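You operate a simulated robot arm through the tools that you are given. There is no shell and no other tool. Be economical: measure what you need, move in short steps, check, and stop when the job is done.

You run a simulated robot arm. Do the job below in one go: nothing can be reset, and whatever is moved stays where it is left.

JOB
Put the colour pod marked "sand" from the top of the grey cabinet on the powder refill there and the colour pod marked "lilac" in the teal mask bowl.

It is judged by the outcome, as a careful person would: the job done as asked, and still so three seconds after it is handed in. It fails if anything else is knocked over, pushed out of place, dropped, spilled or broken.

ROBOT AND FRAMES
A 7-joint arm with a two-finger parallel gripper, fixed in place. Base frame: the origin is at the foot of the arm, x ahead of it, y to its left, z up; the work surface is at about z = 860. Readings come in mm, rad, newtons and seconds.
With the tool pointing down near the work surface it reaches from about 240 to 680 mm from the base axis. Its first joint turns from -1.152 to 1.152 rad. Payload 2.4 kg.
The TCP is the grasp point between the finger pads, 30 mm short of the fingertips. In the tool frame z runs along the fingers and y along their closing line. Largest opening 94 mm; finger width 28, thickness 10; the body of the gripper, 50 by 96 mm, starts 55 mm behind the TCP.
Orientation is that of the tool frame in the base frame, as a unit quaternion [w, x, y, z]. With the fingers straight down and closing along the base's y, the tool's x points along the base's -x, its y along +y and its z along -z.

CONTROLS
- The arm moves only by the tool move_arm. Its argument "steps" is a list of rows, each a list of 7 numbers: the shift along the base's x, y, z in units of 250 mm (1.0 is 250 mm), then the turn, a rotation vector about the base's x, y, z in units of 60 degrees (1.0 is 60 degrees), then the gripper command, from -1 (fully open) to 1 (shut), values between in proportion. In form: [[tx, ty, tz, wx, wy, wz, hand], ...]. A call has 1 to 10 rows; each row is the pose to reach, as a shift and turn from the pose commanded when the call began. A call with a number of a shift or a turn outside -1 to 1 is refused whole. Each row takes 0.2 s and may step no farther than 50 mm and 0.15 rad from the row before; otherwise, or with a gripper value out of range, the whole call is refused. A pose out of reach is approached as far as the arm can. The call stops where the force on the tool passes 40 N (or 10 N more than at its start, if that is more) or the arm is blocked; 0.2 s more then pass. Each finger travels about 153 mm/s and halts on what it meets, pressing with about 37 N; the grip force reading is that of the motor and also rises with nothing between the fingers. The clock runs only during rows and for 0.2 s after the last one: add rows that repeat a pose to give the fingers time. The reply holds the time, the measured pose of the TCP, the force on the tool along the base axes, the opening and the grip force, in the units named above and with some noise, and new pictures: "show" is both (left out), scene, wrist or none.
- Cameras (640 x 400 px; columns grow to the right, rows downward): "scene" is fixed at [37.9, 475.9, 1433.6]; the picture's right is [-0.74, -0.68, 0.00], its down [-0.44, 0.48, -0.76] and it looks along [0.52, -0.56, -0.65] (base axes); focal length 337 px, centre (320, 200). "wrist" rides on the gripper at [76, 14, -103] in the tool frame; the picture's right is [-0.18, 0.98, 0.00], its down [-0.75, -0.14, -0.64] and it looks along [-0.63, -0.12, 0.77] (tool axes); focal length 243 px, centre (320, 200). There is no depth. A picture from a camera that has moved, and an enlarged one, comes with that camera's place and axes in the base frame and with its lens.
- enlarge(camera, box): a new picture of the part [left, top, right, bottom] of that camera's present view, enlarged. The clock stands still meanwhile.
- close_job(): hands the job in; it is judged then, once.

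Work in short steps. Places have to be worked out from the pictures, the camera data and where the tool is seen: move nearer, look again, correct. Check each grasp and each placing, and mend what went wrong. You have 90 turns and 170 pictures in all, those below and enlarged ones among them. Open the gripper and draw the arm clear of the work before you hand the job in, unless the task says otherwise; then end with one line.

The tools are called after ">>>" as a command line: name --pt "numbers of a row" for each row, then --argument value for the rest, lists and objects as JSON in quotes. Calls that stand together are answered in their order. move_arm: Moves the arm, as the interface text tells. Its arguments: {"type":"object","properties":{"steps":{"type":"array"},"show":{"type":"string","enum":["both","scene","wrist","none"]}},"required":["steps"]} The other tools are called the same way: enlarge (camera, box) takes an enlarged picture of a part of a camera's view; close_job () hands the job in.

At the start:

```text
t: 0.0
position: [359.3, 28.4, 1158.5]
tcp_rot: [0.0, 0.0, 1.0, 0.0]
contact_force: [-0.6, -0.3, 0.3]
grip_width: 93.8
grasp_force: 0.0
```

scene: 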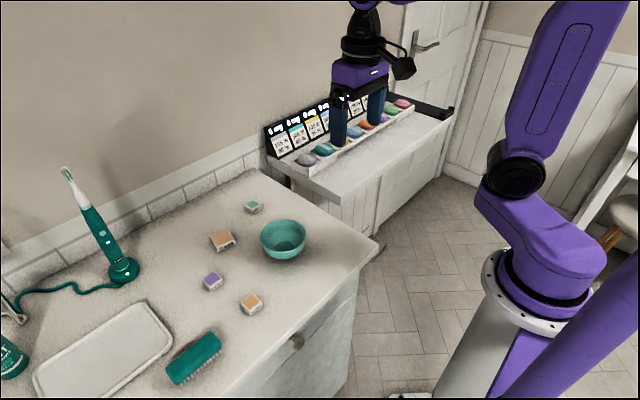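
wrist: 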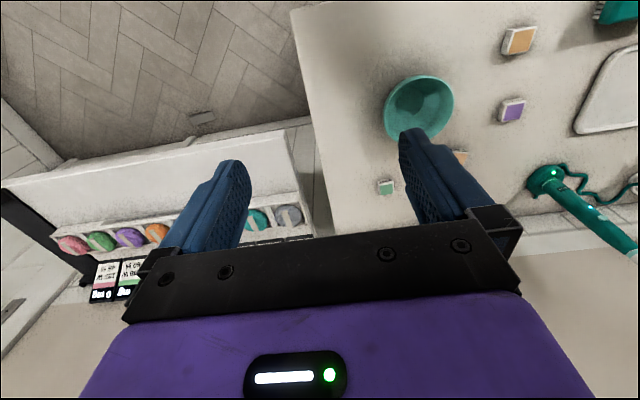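

I'll start by enlarging the scene picture to read the labels on the cabinet and see the small items on the worktop.

>>> enlarge --camera "scene" --box '[255, 80, 455, 205]'

>>> enlarge --camera "scene" --box '[180, 180, 340, 330]'

>>> enlarge --camera "wrist" --box '[340, 0, 640, 200]'

>>> enlarge --camera "wrist" --box '[0, 170, 320, 320]'

```text
3.20 times, centred on (355, 142) of scene
camera zoom: at [37.9, 475.9, 1433.6], right [-0.74, -0.68, 0.0], down [-0.44, 0.48, -0.76], along [0.52, -0.56, -0.65], focal length 1078 px, centre (208, 384)
```

zoom: 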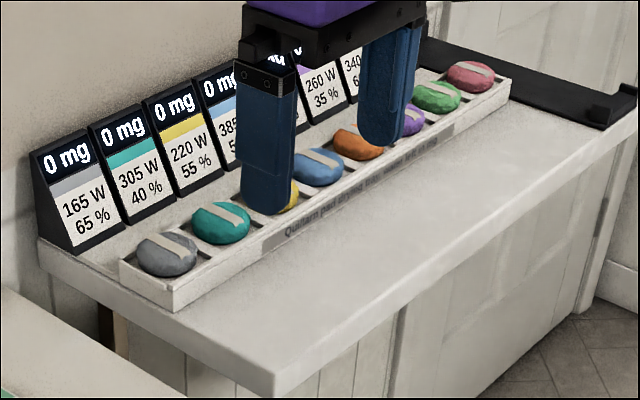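

```text
2.67 times, centred on (260, 255) of scene
camera zoom: at [37.9, 475.9, 1433.6], right [-0.74, -0.68, 0.0], down [-0.44, 0.48, -0.76], along [0.52, -0.56, -0.65], focal length 898 px, centre (480, 53)
```

zoom: 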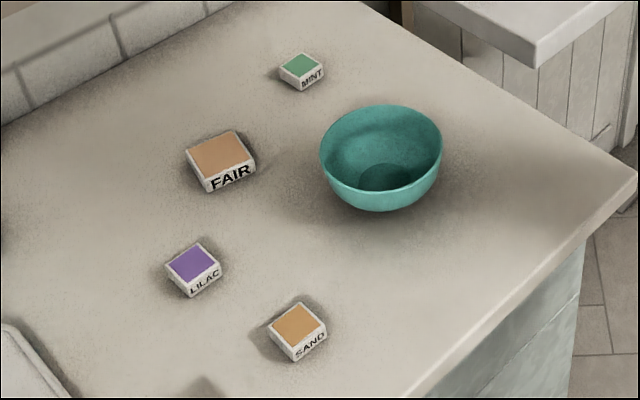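

```text
2.00 times, centred on (490, 100) of wrist
camera zoom: at [283.8, 43.4, 1260.6], right [0.18, 0.98, 0.0], down [0.75, -0.14, 0.64], along [0.63, -0.12, -0.77], focal length 485 px, centre (-20, 400)
```

zoom: 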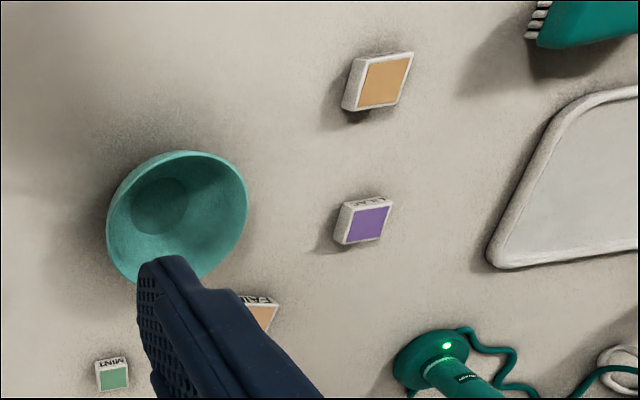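

```text
2.00 times, centred on (160, 245) of wrist
camera zoom: at [283.8, 43.4, 1260.6], right [0.18, 0.98, 0.0], down [0.75, -0.14, 0.64], along [0.63, -0.12, -0.77], focal length 485 px, centre (640, 110)
```

zoom: 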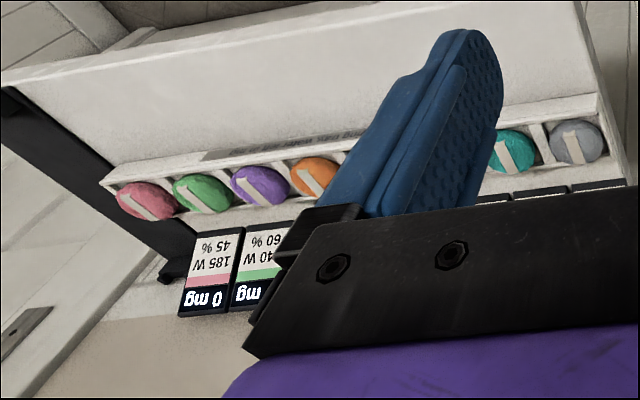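

The worktop holds the small pods SAND, LILAC and MINT, and a larger pan marked FAIR, which is presumably the powder refill. My estimates are SAND (374,303), LILAC (475,321), FAIR (551,243) and the bowl (435,165). I'll move over there for a nearer look, which also clears the view of the other cabinet.

>>> move_arm --pt "-0.04 0.17 -0.06 0 0 0 -1" --pt "-0.08 0.34 -0.12 0 0 0 -1" --pt "-0.12 0.51 -0.18 0 0 0 -1" --pt "-0.16 0.68 -0.24 0 0 0 -1" --pt "-0.2 0.85 -0.3 0 0 0 -1" --pt "-0.2 0.85 -0.3 0 0 0 -1"

```text
t: 1.4
position: [308.8, 243.4, 1085.0]
tcp_rot: [0.0, 0.0, 1.0, -0.001]
contact_force: [0.5, -0.6, -0.8]
grip_width: 94.0
grasp_force: 0.1
camera wrist: at [233.3, 257.4, 1187.6], right [0.18, 0.98, 0.0], down [0.75, -0.14, 0.64], along [0.63, -0.12, -0.77], focal length 243 px, centre (320, 200)
```

scene: 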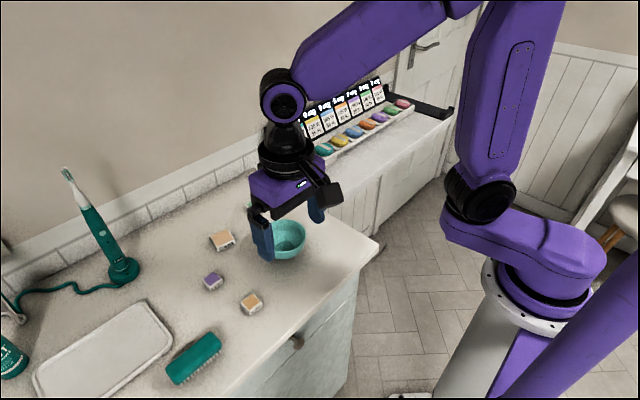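
wrist: 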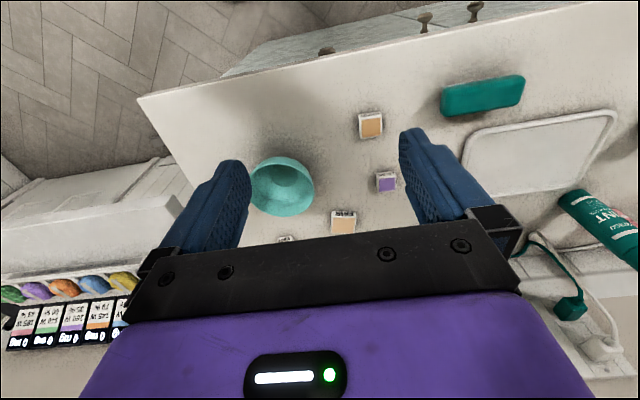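

The objects are well placed in the wrist view, so I'll enlarge it to measure them and their orientations, and also look at the other cabinet's tray.

>>> enlarge --camera "wrist" --box '[240, 100, 432, 220]'

>>> enlarge --camera "scene" --box '[300, 75, 428, 155]'

>>> enlarge --camera "wrist" --box '[270, 180, 390, 255]'

```text
3.33 times, centred on (336, 160) of wrist
camera zoom: at [233.3, 257.4, 1187.6], right [0.18, 0.98, 0.0], down [0.75, -0.14, 0.64], along [0.63, -0.12, -0.77], focal length 809 px, centre (267, 333)
```

zoom: 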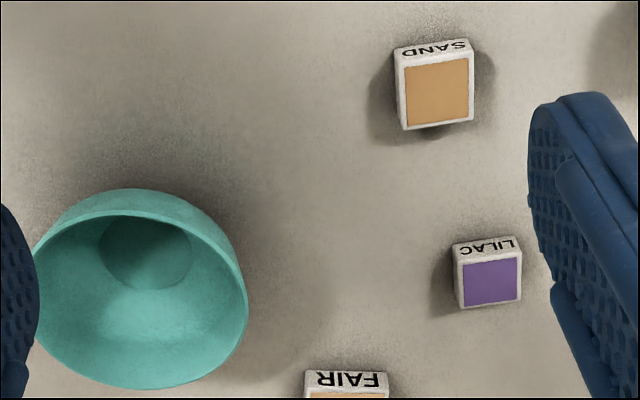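

```text
5.00 times, centred on (364, 115) of scene
camera zoom: at [37.9, 476.0, 1433.6], right [-0.74, -0.68, 0.0], down [-0.44, 0.48, -0.76], along [0.52, -0.56, -0.65], focal length 1684 px, centre (100, 625)
```

zoom: 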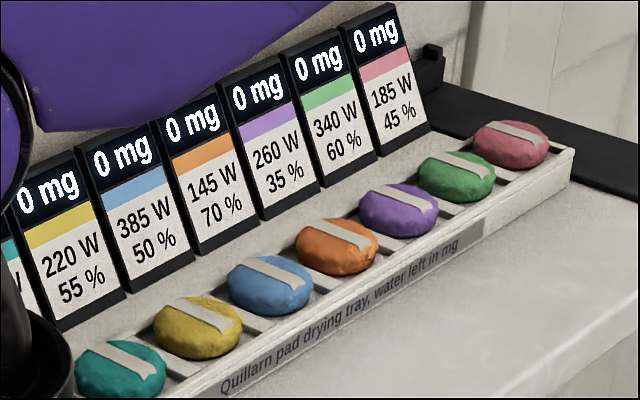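

```text
5.33 times, centred on (330, 218) of wrist
camera zoom: at [233.3, 257.4, 1187.6], right [0.18, 0.98, 0.0], down [0.75, -0.14, 0.64], along [0.63, -0.12, -0.77], focal length 1294 px, centre (267, 107)
```

zoom: 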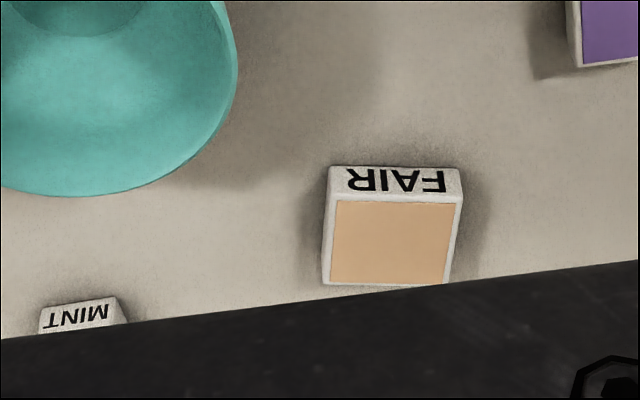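

SAND is at about (378,299), 30 mm wide and axis-aligned. LILAC is at (474,318), and FAIR is at (553,239), 42 mm wide and turned about -0.2 rad. I'll move above SAND with the fingers half open.

>>> move_arm --pt "0.07 0.056 -0.135 0 0 0 -0.3" --pt "0.14 0.112 -0.27 0 0 0 -0.3" --pt "0.21 0.168 -0.405 0 0 0 -0.3" --pt "0.276 0.224 -0.54 0 0 0 -0.3" --pt "0.276 0.224 -0.54 0 0 0 -0.3"

```text
t: 2.6
position: [381.7, 297.5, 949.6]
tcp_rot: [-0.001, 0.001, 1.0, 0.0]
contact_force: [0.5, 0.4, -0.3]
grip_width: 61.4
grasp_force: 0.1
camera wrist: at [304.7, 312.1, 1051.5], right [0.18, 0.98, 0.0], down [0.75, -0.14, 0.64], along [0.63, -0.12, -0.77], focal length 243 px, centre (320, 200)
```

scene: 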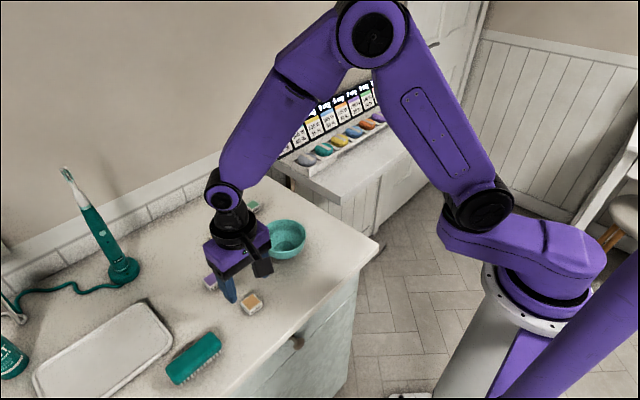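
wrist: 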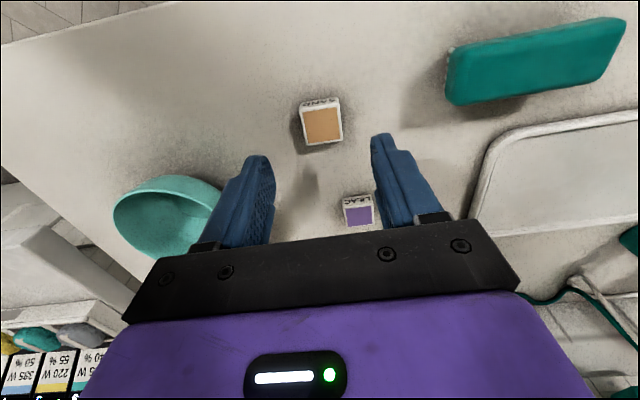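

SAND triangulates to (378.6,300) again, so I'll descend to about z=894 with a 2 mm correction in y.

>>> move_arm --pt "-0.006 0.008 -0.09 0 0 0 -0.3" --pt "-0.008 0.008 -0.17 0 0 0 -0.3" --pt "-0.008 0.008 -0.222 0 0 0 -0.3" --pt "-0.008 0.008 -0.222 0 0 0 -0.3"

>>> enlarge --camera "wrist" --box '[220, 60, 460, 210]'

```text
t: 3.6
position: [378.8, 299.5, 893.6]
tcp_rot: [0.0, 0.0, 1.0, 0.001]
contact_force: [0.6, -0.1, -0.8]
grip_width: 61.1
grasp_force: 0.1
camera wrist: at [301.2, 313.5, 996.0], right [0.18, 0.98, 0.0], down [0.75, -0.14, 0.64], along [0.63, -0.12, -0.77], focal length 243 px, centre (320, 200)
```

scene: 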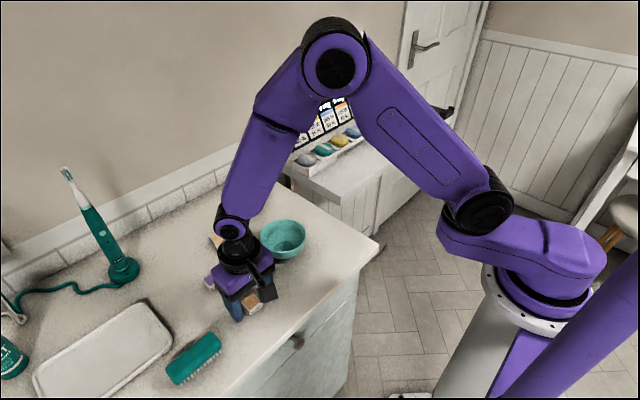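
wrist: 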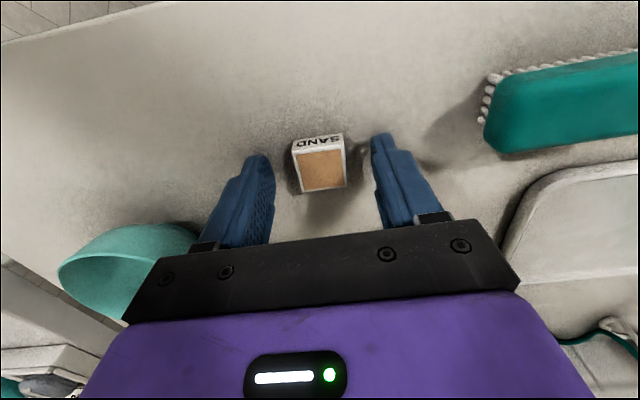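

```text
2.67 times, centred on (340, 135) of wrist
camera zoom: at [301.2, 313.5, 996.0], right [0.18, 0.98, 0.0], down [0.75, -0.14, 0.64], along [0.63, -0.12, -0.77], focal length 647 px, centre (267, 373)
```

zoom: 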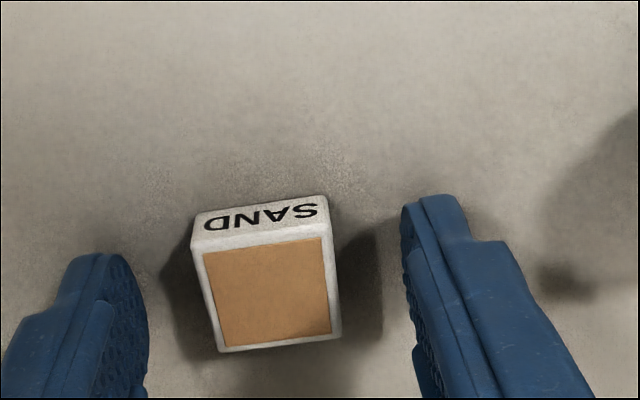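

SAND is centred between the fingers (378,299), so I close on it.

>>> move_arm --pt "0 0 0 0 0 0 0.2" --pt "0 0 0 0 0 0 0.6" --pt "0 0 0 0 0 0 1" --pt "0 0 0 0 0 0 1" --show "wrist"

```text
t: 4.6
position: [378.3, 298.8, 893.2]
tcp_rot: [0.0, 0.001, 1.0, 0.0]
contact_force: [-0.4, 0.3, 0.9]
grip_width: 28.6
grasp_force: 36.9
camera wrist: at [301.2, 313.4, 996.1], right [0.18, 0.98, 0.0], down [0.75, -0.14, 0.64], along [0.63, -0.12, -0.77], focal length 243 px, centre (320, 200)
```

wrist: 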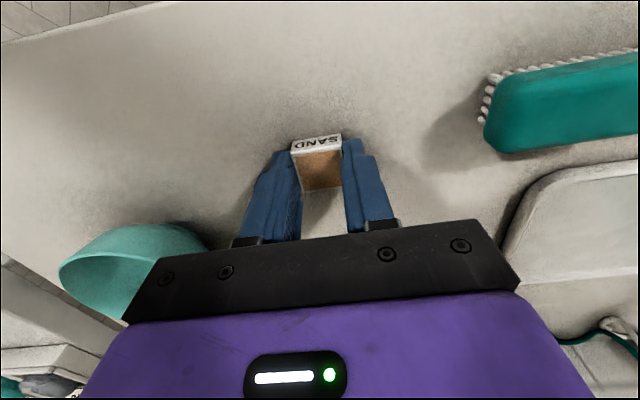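

Grip is firm at 28.6 mm. I lift, then travel to above FAIR (553,239), turning -0.2 rad to match it.

>>> move_arm --pt "0 0 0.17 0 0 0 1" --pt "0 0 0.34 0 0 0 1" --pt "0.175 -0.06 0.34 0 0 -0.05 1" --pt "0.35 -0.12 0.34 0 0 -0.1 1" --pt "0.525 -0.18 0.34 0 0 -0.15 1" --pt "0.7 -0.24 0.34 0 0 -0.2 1" --pt "0.7 -0.24 0.34 0 0 -0.2 1"

>>> enlarge --camera "wrist" --box '[220, 60, 460, 210]'

>>> enlarge --camera "scene" --box '[170, 170, 290, 245]'

```text
t: 6.2
position: [553.9, 238.2, 972.6]
tcp_rot: [0.0, 0.104, 0.995, 0.0]
contact_force: [-0.5, 0.8, -0.1]
grip_width: 28.5
grasp_force: 36.9
camera wrist: at [482.0, 267.6, 1074.6], right [0.39, 0.92, 0.0], down [0.71, -0.3, 0.64], along [0.59, -0.25, -0.77], focal length 243 px, centre (320, 200)
```

scene: 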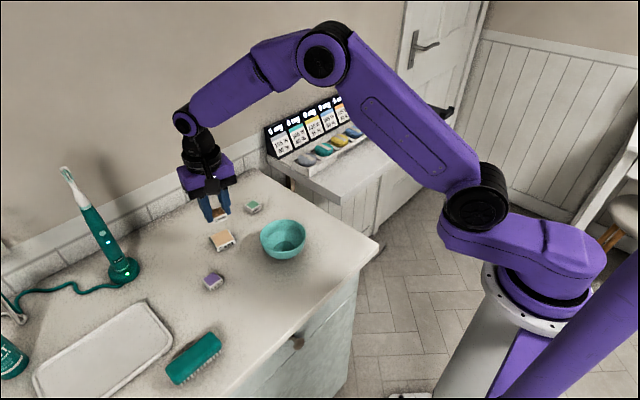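
wrist: 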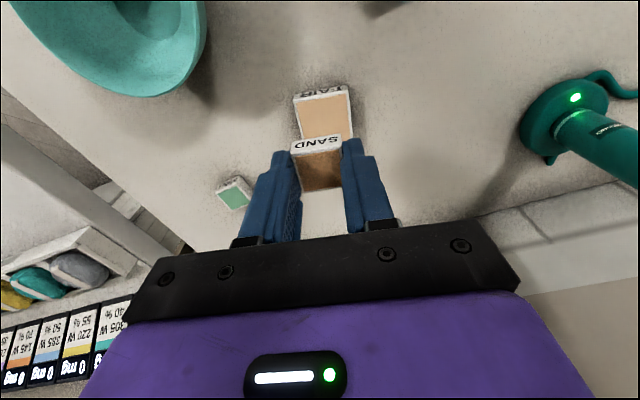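

```text
2.67 times, centred on (340, 135) of wrist
camera zoom: at [482.0, 267.6, 1074.6], right [0.39, 0.92, 0.0], down [0.71, -0.3, 0.64], along [0.59, -0.25, -0.77], focal length 647 px, centre (267, 373)
```

zoom: 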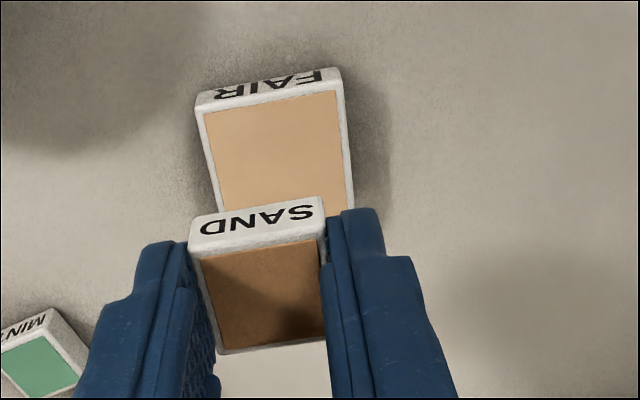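

```text
5.33 times, centred on (230, 208) of scene
camera zoom: at [37.9, 475.9, 1433.6], right [-0.74, -0.68, 0.0], down [-0.44, 0.48, -0.76], along [0.52, -0.56, -0.65], focal length 1797 px, centre (800, 160)
```

zoom: 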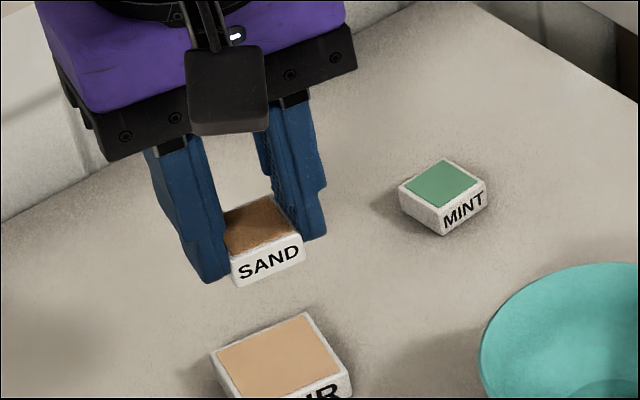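

FAIR's top corners, triangulated from both cameras, put its centre at about (557,241) and yaw -0.22. I'll correct by (+4,+3) mm and descend to a few mm above it.

>>> move_arm --pt "0.016 0.01 -0.05 0 0 -0.01 1" --pt "0.016 0.01 -0.15 0 0 -0.01 1" --pt "0.016 0.01 -0.22 0 0 -0.01 1" --pt "0.016 0.01 -0.235 0 0 -0.01 1" --pt "0.016 0.01 -0.235 0 0 -0.01 1"

>>> enlarge --camera "wrist" --box '[220, 60, 460, 210]'

>>> enlarge --camera "scene" --box '[180, 200, 276, 260]'

```text
t: 7.4
position: [555.4, 241.3, 917.3]
tcp_rot: [0.0, 0.109, 0.994, 0.0]
contact_force: [0.6, 0.4, -1.2]
grip_width: 28.4
grasp_force: 37.0
camera wrist: at [484.3, 271.6, 1019.2], right [0.39, 0.92, 0.0], down [0.7, -0.3, 0.64], along [0.59, -0.25, -0.77], focal length 243 px, centre (320, 200)
```

scene: 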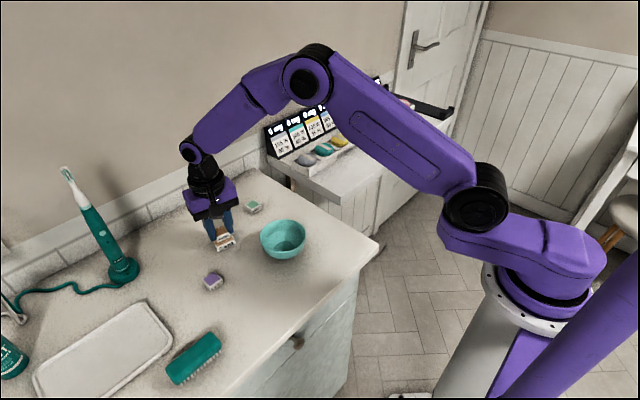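
wrist: 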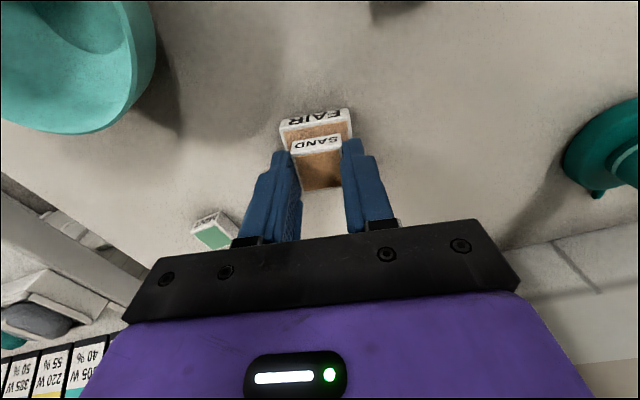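

```text
2.67 times, centred on (340, 135) of wrist
camera zoom: at [484.3, 271.6, 1019.2], right [0.39, 0.92, 0.0], down [0.7, -0.3, 0.64], along [0.59, -0.25, -0.77], focal length 647 px, centre (267, 373)
```

zoom: 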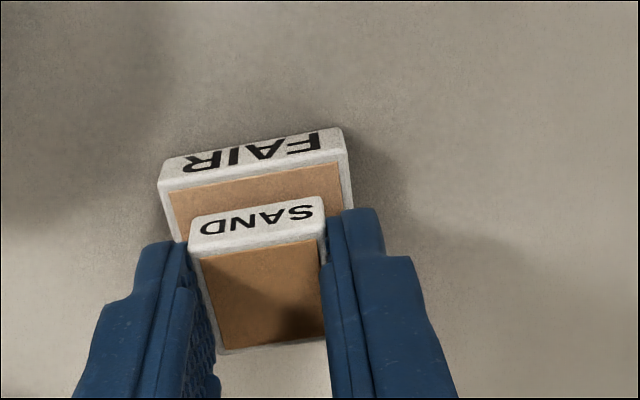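

```text
6.67 times, centred on (228, 230) of scene
camera zoom: at [37.9, 475.9, 1433.6], right [-0.74, -0.68, 0.0], down [-0.44, 0.48, -0.76], along [0.52, -0.56, -0.65], focal length 2246 px, centre (933, 0)
```

zoom: 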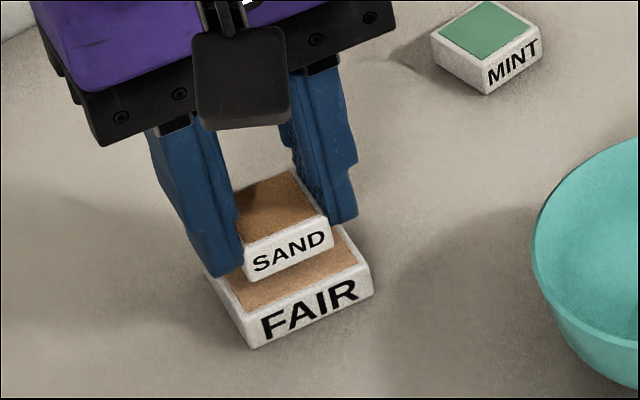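

SAND's centre (559,241) matches FAIR's (558.6,240), with a gap of roughly 9 mm. I'll lower gently and watch the force.

>>> move_arm --pt "0 0 -0.016 0 0 0 1" --pt "0 0 -0.024 0 0 0 1" --pt "0 0 -0.029 0 0 0 1" --pt "0 0 -0.032 0 0 0 1" --show "none"

>>> enlarge --camera "scene" --box '[180, 200, 276, 260]'

```text
t: 8.4
position: [556.4, 242.5, 910.9]
tcp_rot: [-0.001, 0.109, 0.994, 0.0]
contact_force: [1.0, -0.8, -0.8]
grip_width: 28.4
grasp_force: 37.1
```

```text
6.67 times, centred on (228, 230) of scene
camera zoom: at [37.9, 475.9, 1433.6], right [-0.74, -0.68, 0.0], down [-0.44, 0.48, -0.76], along [0.52, -0.56, -0.65], focal length 2246 px, centre (933, 0)
```

zoom: 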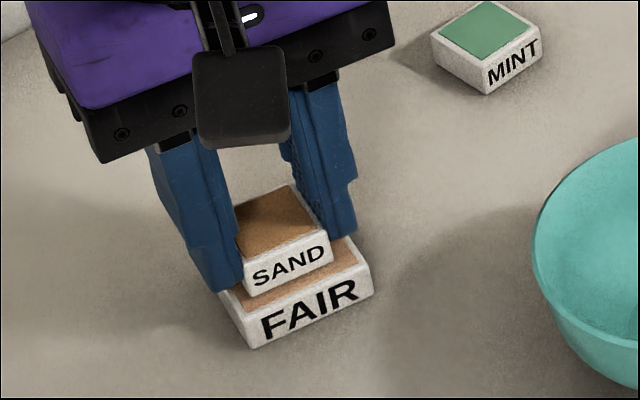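

No contact yet; I continue down about 3 mm in small steps.

>>> move_arm --pt "0 0 -0.004 0 0 0 1" --pt "0 0 -0.008 0 0 0 1" --pt "0 0 -0.008 0 0 0 1" --show "none"

>>> enlarge --camera "scene" --box '[204, 220, 252, 250]'

```text
t: 9.2
position: [556.4, 241.6, 908.1]
tcp_rot: [0.0, 0.11, 0.994, 0.0]
contact_force: [-1.3, 1.3, 5.6]
grip_width: 28.5
grasp_force: 37.0
```

```text
13.33 times, centred on (228, 235) of scene
camera zoom: at [37.8, 475.9, 1433.6], right [-0.74, -0.68, 0.0], down [-0.44, 0.48, -0.76], along [0.52, -0.56, -0.65], focal length 4492 px, centre (1547, -267)
```

zoom: 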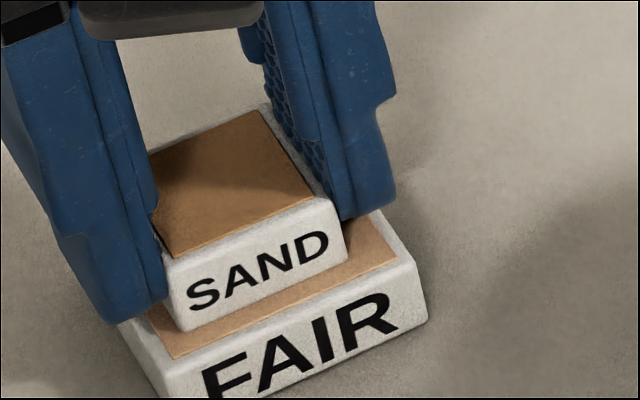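

Contact at 5.6 N, so SAND is resting on FAIR. I open the fingers gently in small increments, then rise.

>>> move_arm --pt "0 0 0 0 0 0 0.36" --pt "0 0 0 0 0 0 0.2" --pt "0 0 0 0 0 0 0.0" --pt "0 0 0 0 0 0 0.0" --pt "0 0 0.1 0 0 0 0.0" --pt "0 0 0.28 0 0 0 0.0" --pt "0 0 0.4 0 0 0 0.0"

>>> enlarge --camera "scene" --box '[180, 200, 276, 260]'

```text
t: 10.8
position: [555.9, 241.5, 1009.6]
tcp_rot: [0.0, 0.109, 0.994, 0.0]
contact_force: [0.0, 0.6, -0.8]
grip_width: 46.8
grasp_force: 0.1
camera wrist: at [483.8, 272.4, 1111.4], right [0.39, 0.92, 0.0], down [0.71, -0.3, 0.64], along [0.59, -0.25, -0.77], focal length 243 px, centre (320, 200)
```

scene: 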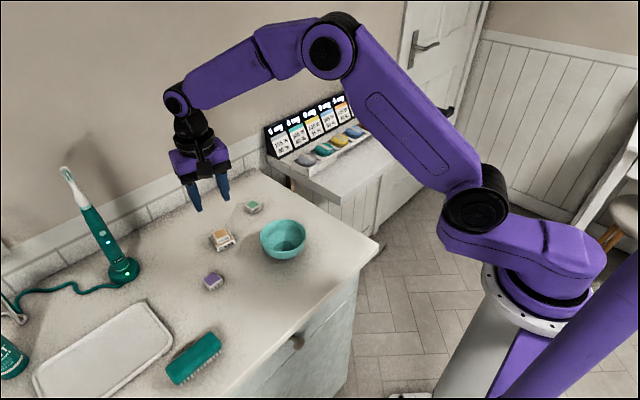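
wrist: 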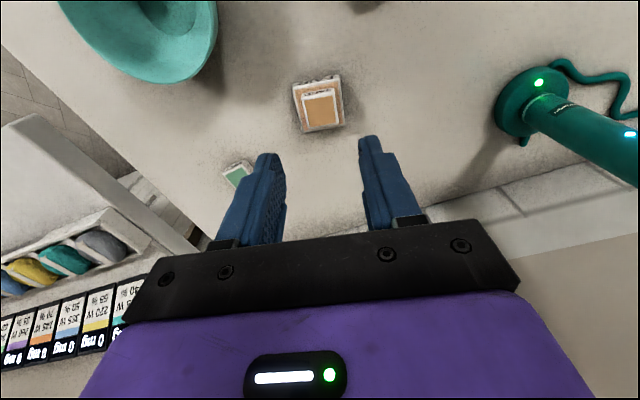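

```text
6.67 times, centred on (228, 230) of scene
camera zoom: at [37.9, 475.9, 1433.6], right [-0.74, -0.68, 0.0], down [-0.44, 0.48, -0.76], along [0.52, -0.56, -0.65], focal length 2246 px, centre (933, 0)
```

zoom: 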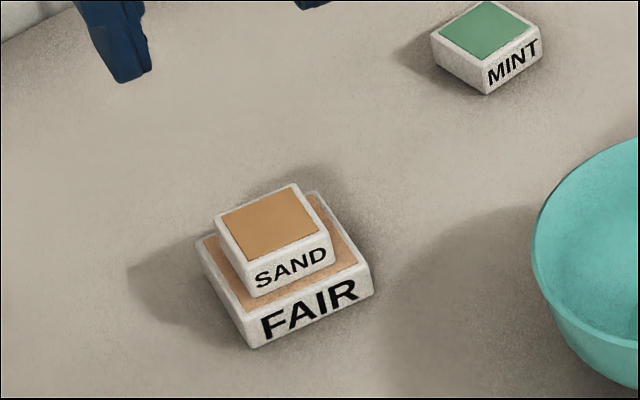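

SAND sits squarely on FAIR. Next I go above LILAC (474,318), turning back to zero yaw.

>>> move_arm --pt "-0.082 0.077 0 0 0 0.05 -0.3" --pt "-0.164 0.154 0 0 0 0.1 -0.3" --pt "-0.246 0.231 -0.08 0 0 0.16 -0.3" --pt "-0.327 0.308 -0.24 0 0 0.21 -0.3" --pt "-0.327 0.308 -0.24 0 0 0.21 -0.3"

>>> enlarge --camera "wrist" --box '[220, 60, 460, 210]'

```text
t: 12.0
position: [474.2, 320.1, 946.3]
tcp_rot: [0.001, 0.0, 1.0, 0.0]
contact_force: [0.4, -0.6, 0.0]
grip_width: 61.1
grasp_force: 0.1
camera wrist: at [397.6, 334.2, 1048.7], right [0.18, 0.98, 0.0], down [0.75, -0.14, 0.64], along [0.63, -0.12, -0.77], focal length 243 px, centre (320, 200)
```

scene: 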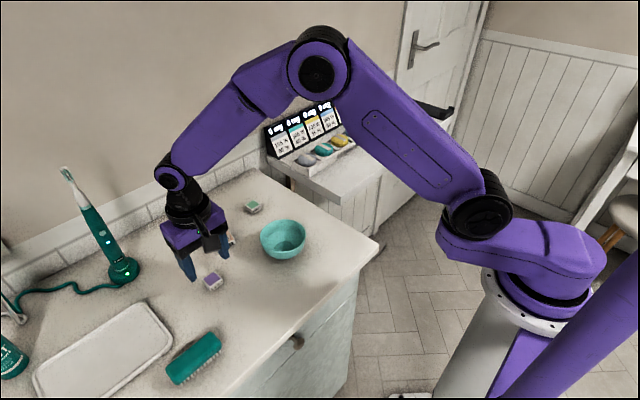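
wrist: 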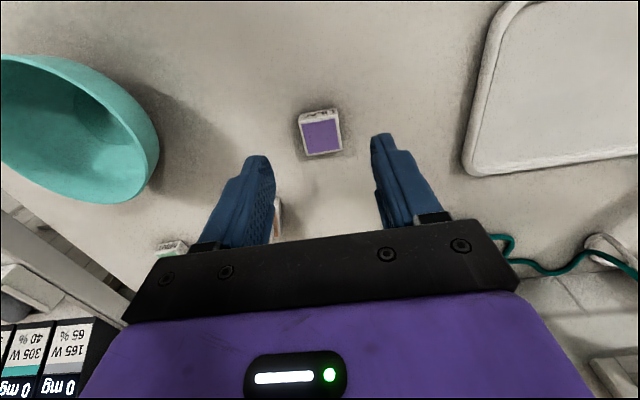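

```text
2.67 times, centred on (340, 135) of wrist
camera zoom: at [397.6, 334.2, 1048.7], right [0.18, 0.98, 0.0], down [0.75, -0.14, 0.64], along [0.63, -0.12, -0.77], focal length 647 px, centre (267, 373)
```

zoom: 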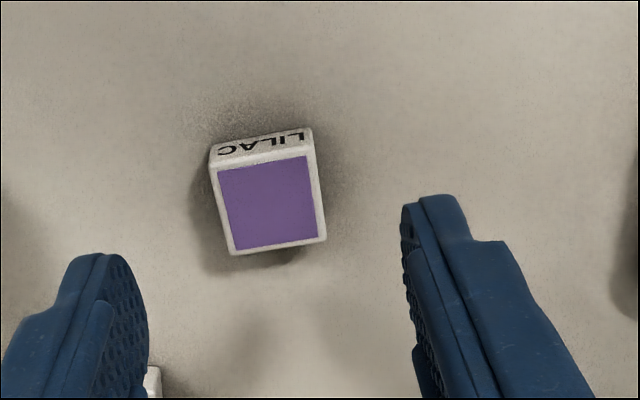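

LILAC reads as (476.5,319). I descend with a small correction and close on it.

>>> move_arm --pt "0.01 -0.004 -0.1 0 0 0 -0.3" --pt "0.01 -0.004 -0.18 0 0 0 -0.3" --pt "0.01 -0.004 -0.211 0 0 0 -0.3" --pt "0.01 -0.004 -0.211 0 0 0 -0.3" --pt "0.01 -0.004 -0.211 0 0 0 0.2" --pt "0.01 -0.004 -0.211 0 0 0 0.6" --pt "0.01 -0.004 -0.211 0 0 0 1" --pt "0.01 -0.004 -0.211 0 0 0 1" --show "wrist"

```text
t: 13.8
position: [477.4, 318.0, 894.8]
tcp_rot: [0.0, 0.0, 1.0, 0.0]
contact_force: [-0.7, 0.4, 0.0]
grip_width: 28.2
grasp_force: 37.2
camera wrist: at [400.9, 332.3, 997.6], right [0.18, 0.98, 0.0], down [0.75, -0.14, 0.64], along [0.63, -0.12, -0.77], focal length 243 px, centre (320, 200)
```

wrist: 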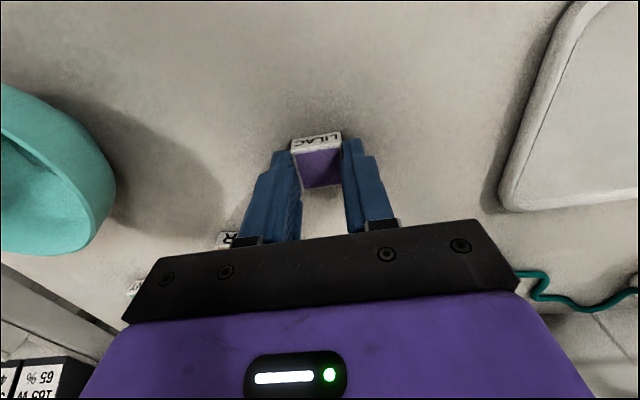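

Gripped LILAC (28.2 mm). I lift 100 mm and travel to above the bowl at about (435,165).

>>> move_arm --pt "0 0 0.19 0 0 0 1" --pt "0 0 0.38 0 0 0 1" --pt "0 0 0.44 0 0 0 1" --pt "-0.042 -0.153 0.44 0 0 0 1" --pt "-0.084 -0.306 0.44 0 0 0 1" --pt "-0.126 -0.459 0.44 0 0 0 1" --pt "-0.168 -0.612 0.44 0 0 0 1" --pt "-0.168 -0.612 0.44 0 0 0 1"

>>> enlarge --camera "scene" --box '[210, 180, 338, 260]'

```text
t: 15.6
position: [436.8, 166.0, 1006.2]
tcp_rot: [0.0, 0.0, 1.0, 0.001]
contact_force: [0.9, 0.4, -0.7]
grip_width: 28.3
grasp_force: 37.2
camera wrist: at [359.5, 179.1, 1108.7], right [0.18, 0.98, 0.0], down [0.75, -0.14, 0.64], along [0.63, -0.12, -0.77], focal length 243 px, centre (320, 200)
```

scene: 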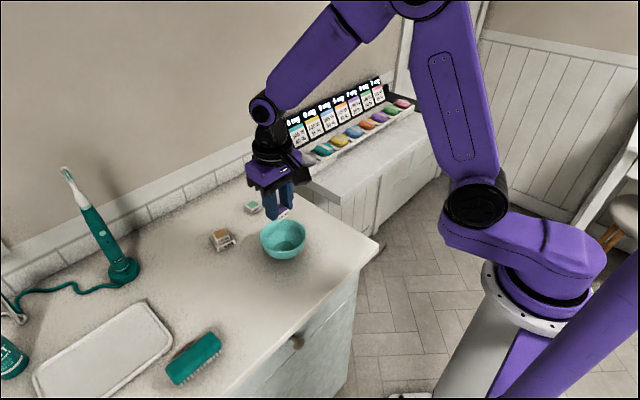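
wrist: 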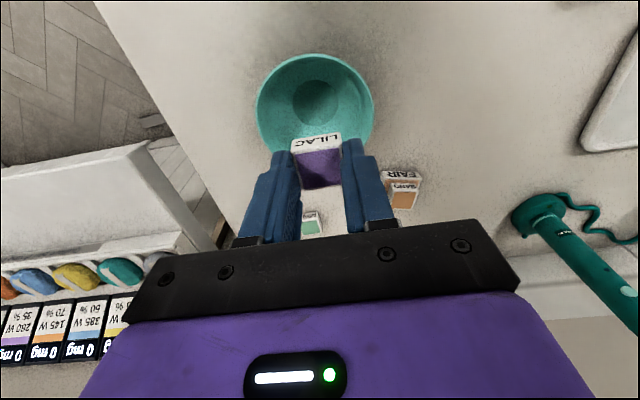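

```text
5.00 times, centred on (274, 220) of scene
camera zoom: at [37.9, 475.9, 1433.6], right [-0.74, -0.68, 0.0], down [-0.44, 0.48, -0.76], along [0.52, -0.56, -0.65], focal length 1684 px, centre (550, 100)
```

zoom: 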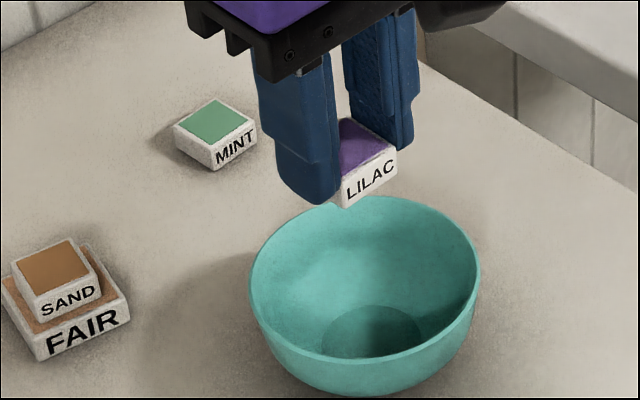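

The bowl centre comes out at about (439,160), with the rim at z≈907 and the floor at ≈866. I'll shift (+3,-5) mm and come down to just above the rim for a check.

>>> move_arm --pt "0.012 -0.02 0 0 0 0 1" --pt "0.012 -0.02 -0.1 0 0 0 1" --pt "0.012 -0.02 -0.18 0 0 0 1" --pt "0.012 -0.02 -0.18 0 0 0 1"

>>> enlarge --camera "scene" --box '[234, 200, 330, 260]'

>>> enlarge --camera "wrist" --box '[220, 60, 460, 210]'

```text
t: 16.6
position: [438.6, 160.4, 959.1]
tcp_rot: [-0.001, 0.001, 1.0, 0.0]
contact_force: [-0.4, 0.5, -0.5]
grip_width: 28.4
grasp_force: 37.1
camera wrist: at [361.9, 175.0, 1063.2], right [0.18, 0.98, 0.0], down [0.75, -0.14, 0.64], along [0.63, -0.12, -0.77], focal length 243 px, centre (320, 200)
```

scene: 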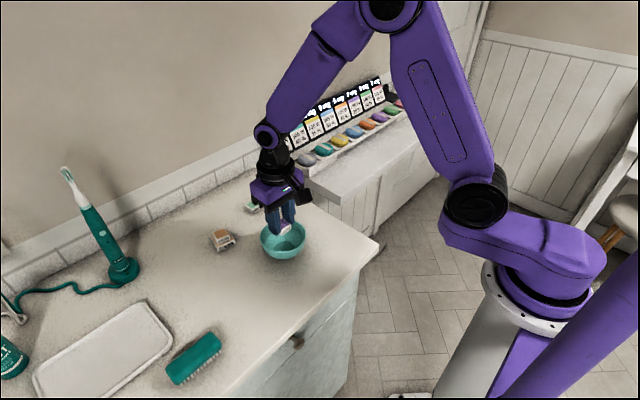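
wrist: 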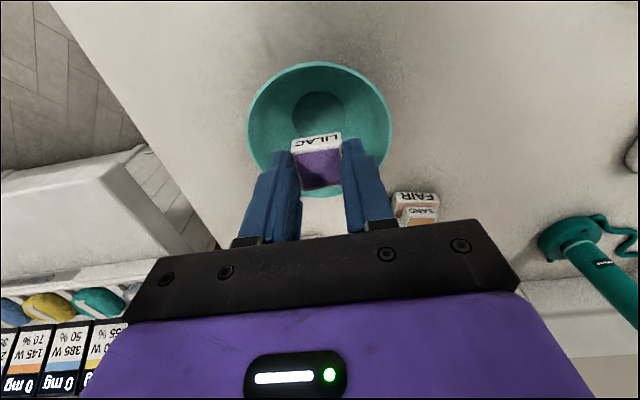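

```text
6.67 times, centred on (282, 230) of scene
camera zoom: at [37.9, 475.9, 1433.6], right [-0.74, -0.68, 0.0], down [-0.44, 0.48, -0.76], along [0.52, -0.56, -0.65], focal length 2246 px, centre (573, 0)
```

zoom: 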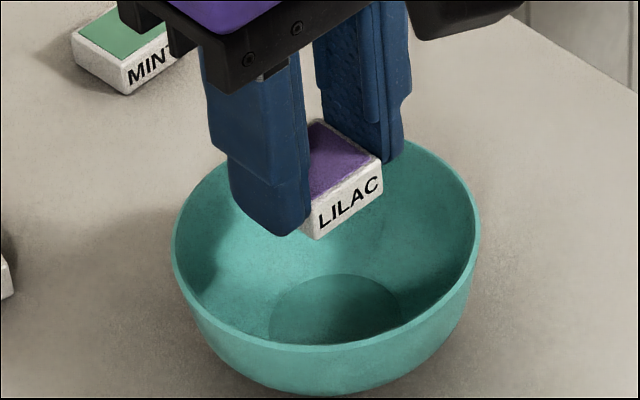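

```text
2.67 times, centred on (340, 135) of wrist
camera zoom: at [361.9, 175.0, 1063.2], right [0.18, 0.98, 0.0], down [0.75, -0.14, 0.64], along [0.63, -0.12, -0.77], focal length 647 px, centre (267, 373)
```

zoom: 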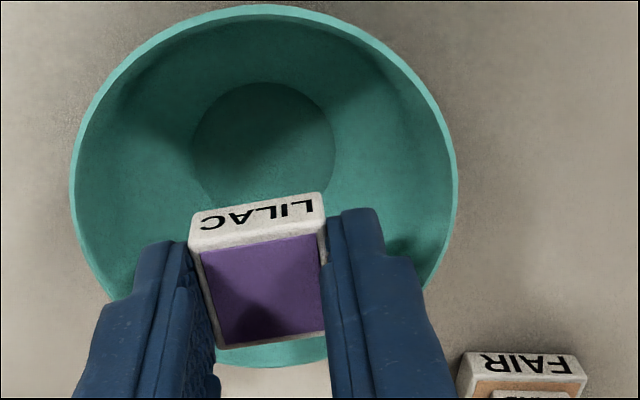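

The rim triangulates to centre (438.6,160.5), so the tool is right over it. I lower 53 mm into the bowl with small final steps.

>>> move_arm --pt "0 0 -0.1 0 0 0 1" --pt "0 0 -0.17 0 0 0 1" --pt "0 0 -0.2 0 0 0 1" --pt "0 0 -0.212 0 0 0 1" --pt "0 0 -0.212 0 0 0 1" --show "wrist"

>>> enlarge --camera "scene" --box '[234, 200, 330, 260]'

```text
t: 17.8
position: [437.9, 159.9, 907.0]
tcp_rot: [0.0, 0.0, 1.0, 0.0]
contact_force: [1.0, -0.1, -0.6]
grip_width: 28.5
grasp_force: 36.7
camera wrist: at [361.8, 175.1, 1009.2], right [0.18, 0.98, 0.0], down [0.75, -0.14, 0.64], along [0.63, -0.12, -0.77], focal length 243 px, centre (320, 200)
```

wrist: 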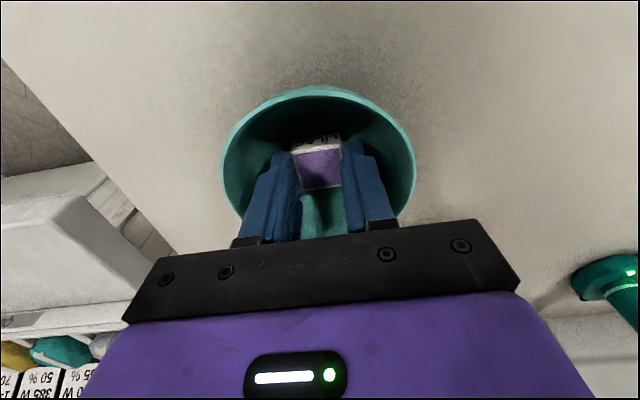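

```text
6.67 times, centred on (282, 230) of scene
camera zoom: at [37.9, 475.9, 1433.6], right [-0.74, -0.68, 0.0], down [-0.44, 0.48, -0.76], along [0.52, -0.56, -0.65], focal length 2246 px, centre (573, 0)
```

zoom: 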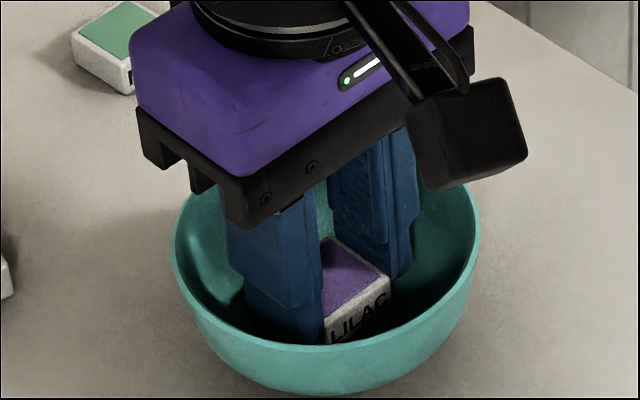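

LILAC is inside the bowl with no contact. I edge down 3 mm more and check the force.

>>> move_arm --pt "0 0 -0.004 0 0 0 1" --pt "0 0 -0.008 0 0 0 1" --pt "0 0 -0.012 0 0 0 1" --show "none"

```text
t: 18.6
position: [437.2, 161.1, 903.8]
tcp_rot: [0.0, 0.0, 1.0, -0.001]
contact_force: [-0.1, 0.9, -0.7]
grip_width: 28.3
grasp_force: 37.4
```

Still free, with the pod at most a few mm above the floor. I open slightly to about 40 mm to release it and rise straight out.

>>> move_arm --pt "0 0 0 0 0 0 0.36" --pt "0 0 0 0 0 0 0.24" --pt "0 0 0 0 0 0 0.16" --pt "0 0 0 0 0 0 0.16" --pt "0 0 0.06 0 0 0 0.16" --pt "0 0 0.2 0 0 0 0.16" --pt "0 0 0.38 0 0 0 0.16" --pt "-0.06 0 0.54 0 0 0 0.16" --pt "-0.2 0 0.66 0 0 0 0.16"

>>> enlarge --camera "scene" --box '[180, 180, 340, 280]'

```text
t: 20.6
position: [385.8, 161.8, 1073.0]
tcp_rot: [0.0, 0.0, 1.0, 0.0]
contact_force: [-0.6, 0.8, -0.7]
grip_width: 39.6
grasp_force: 0.0
camera wrist: at [309.4, 176.0, 1175.2], right [0.18, 0.98, 0.0], down [0.75, -0.14, 0.64], along [0.63, -0.12, -0.77], focal length 243 px, centre (320, 200)
```

scene: 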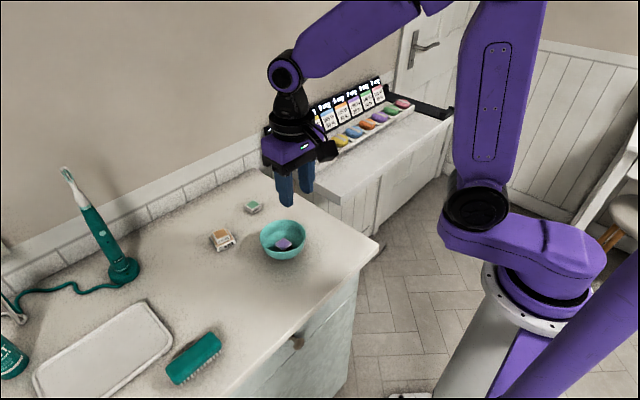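
wrist: 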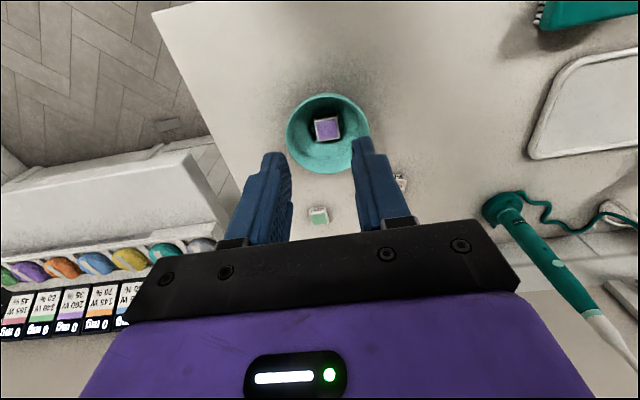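

```text
4.00 times, centred on (260, 230) of scene
camera zoom: at [37.9, 475.9, 1433.6], right [-0.74, -0.68, 0.0], down [-0.44, 0.48, -0.76], along [0.52, -0.56, -0.65], focal length 1348 px, centre (560, 80)
```

zoom: 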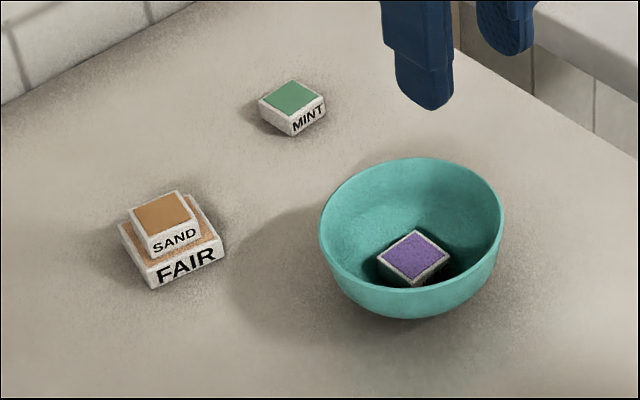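

Both pods are placed: LILAC lies flat in the bowl and SAND is centred on FAIR. Nothing else has moved. I open the gripper fully and draw the arm back and up.

>>> move_arm --pt "-0.05 -0.12 0.1 0 0 0 -0.4" --pt "-0.08 -0.26 0.2 0 0 0 -1" --pt "-0.1 -0.4 0.3 0 0 0 -1" --pt "-0.1 -0.4 0.3 0 0 0 -1" --show "scene"

```text
t: 21.6
position: [364.5, 59.9, 1144.6]
tcp_rot: [0.0, 0.0, 1.0, 0.0]
contact_force: [-0.1, 0.6, 0.6]
grip_width: 94.2
grasp_force: 0.0
```

scene: 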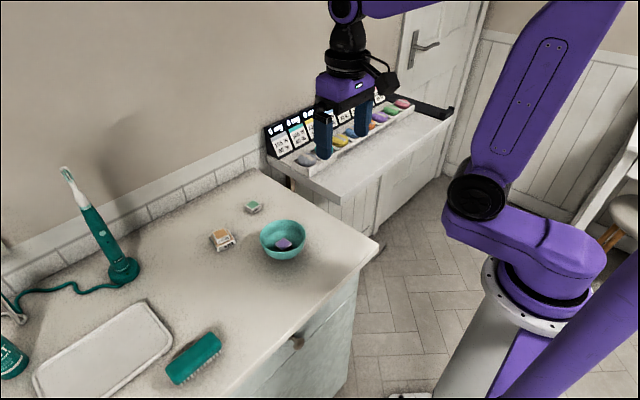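

The gripper is open, the arm is clear and both placings are holding, so I hand the job in.

>>> close_job

```text
The job is handed in.
```

The "sand" pod is on the powder refill (the larger pan marked FAIR), the "lilac" pod is in the teal bowl, and nothing else was moved.
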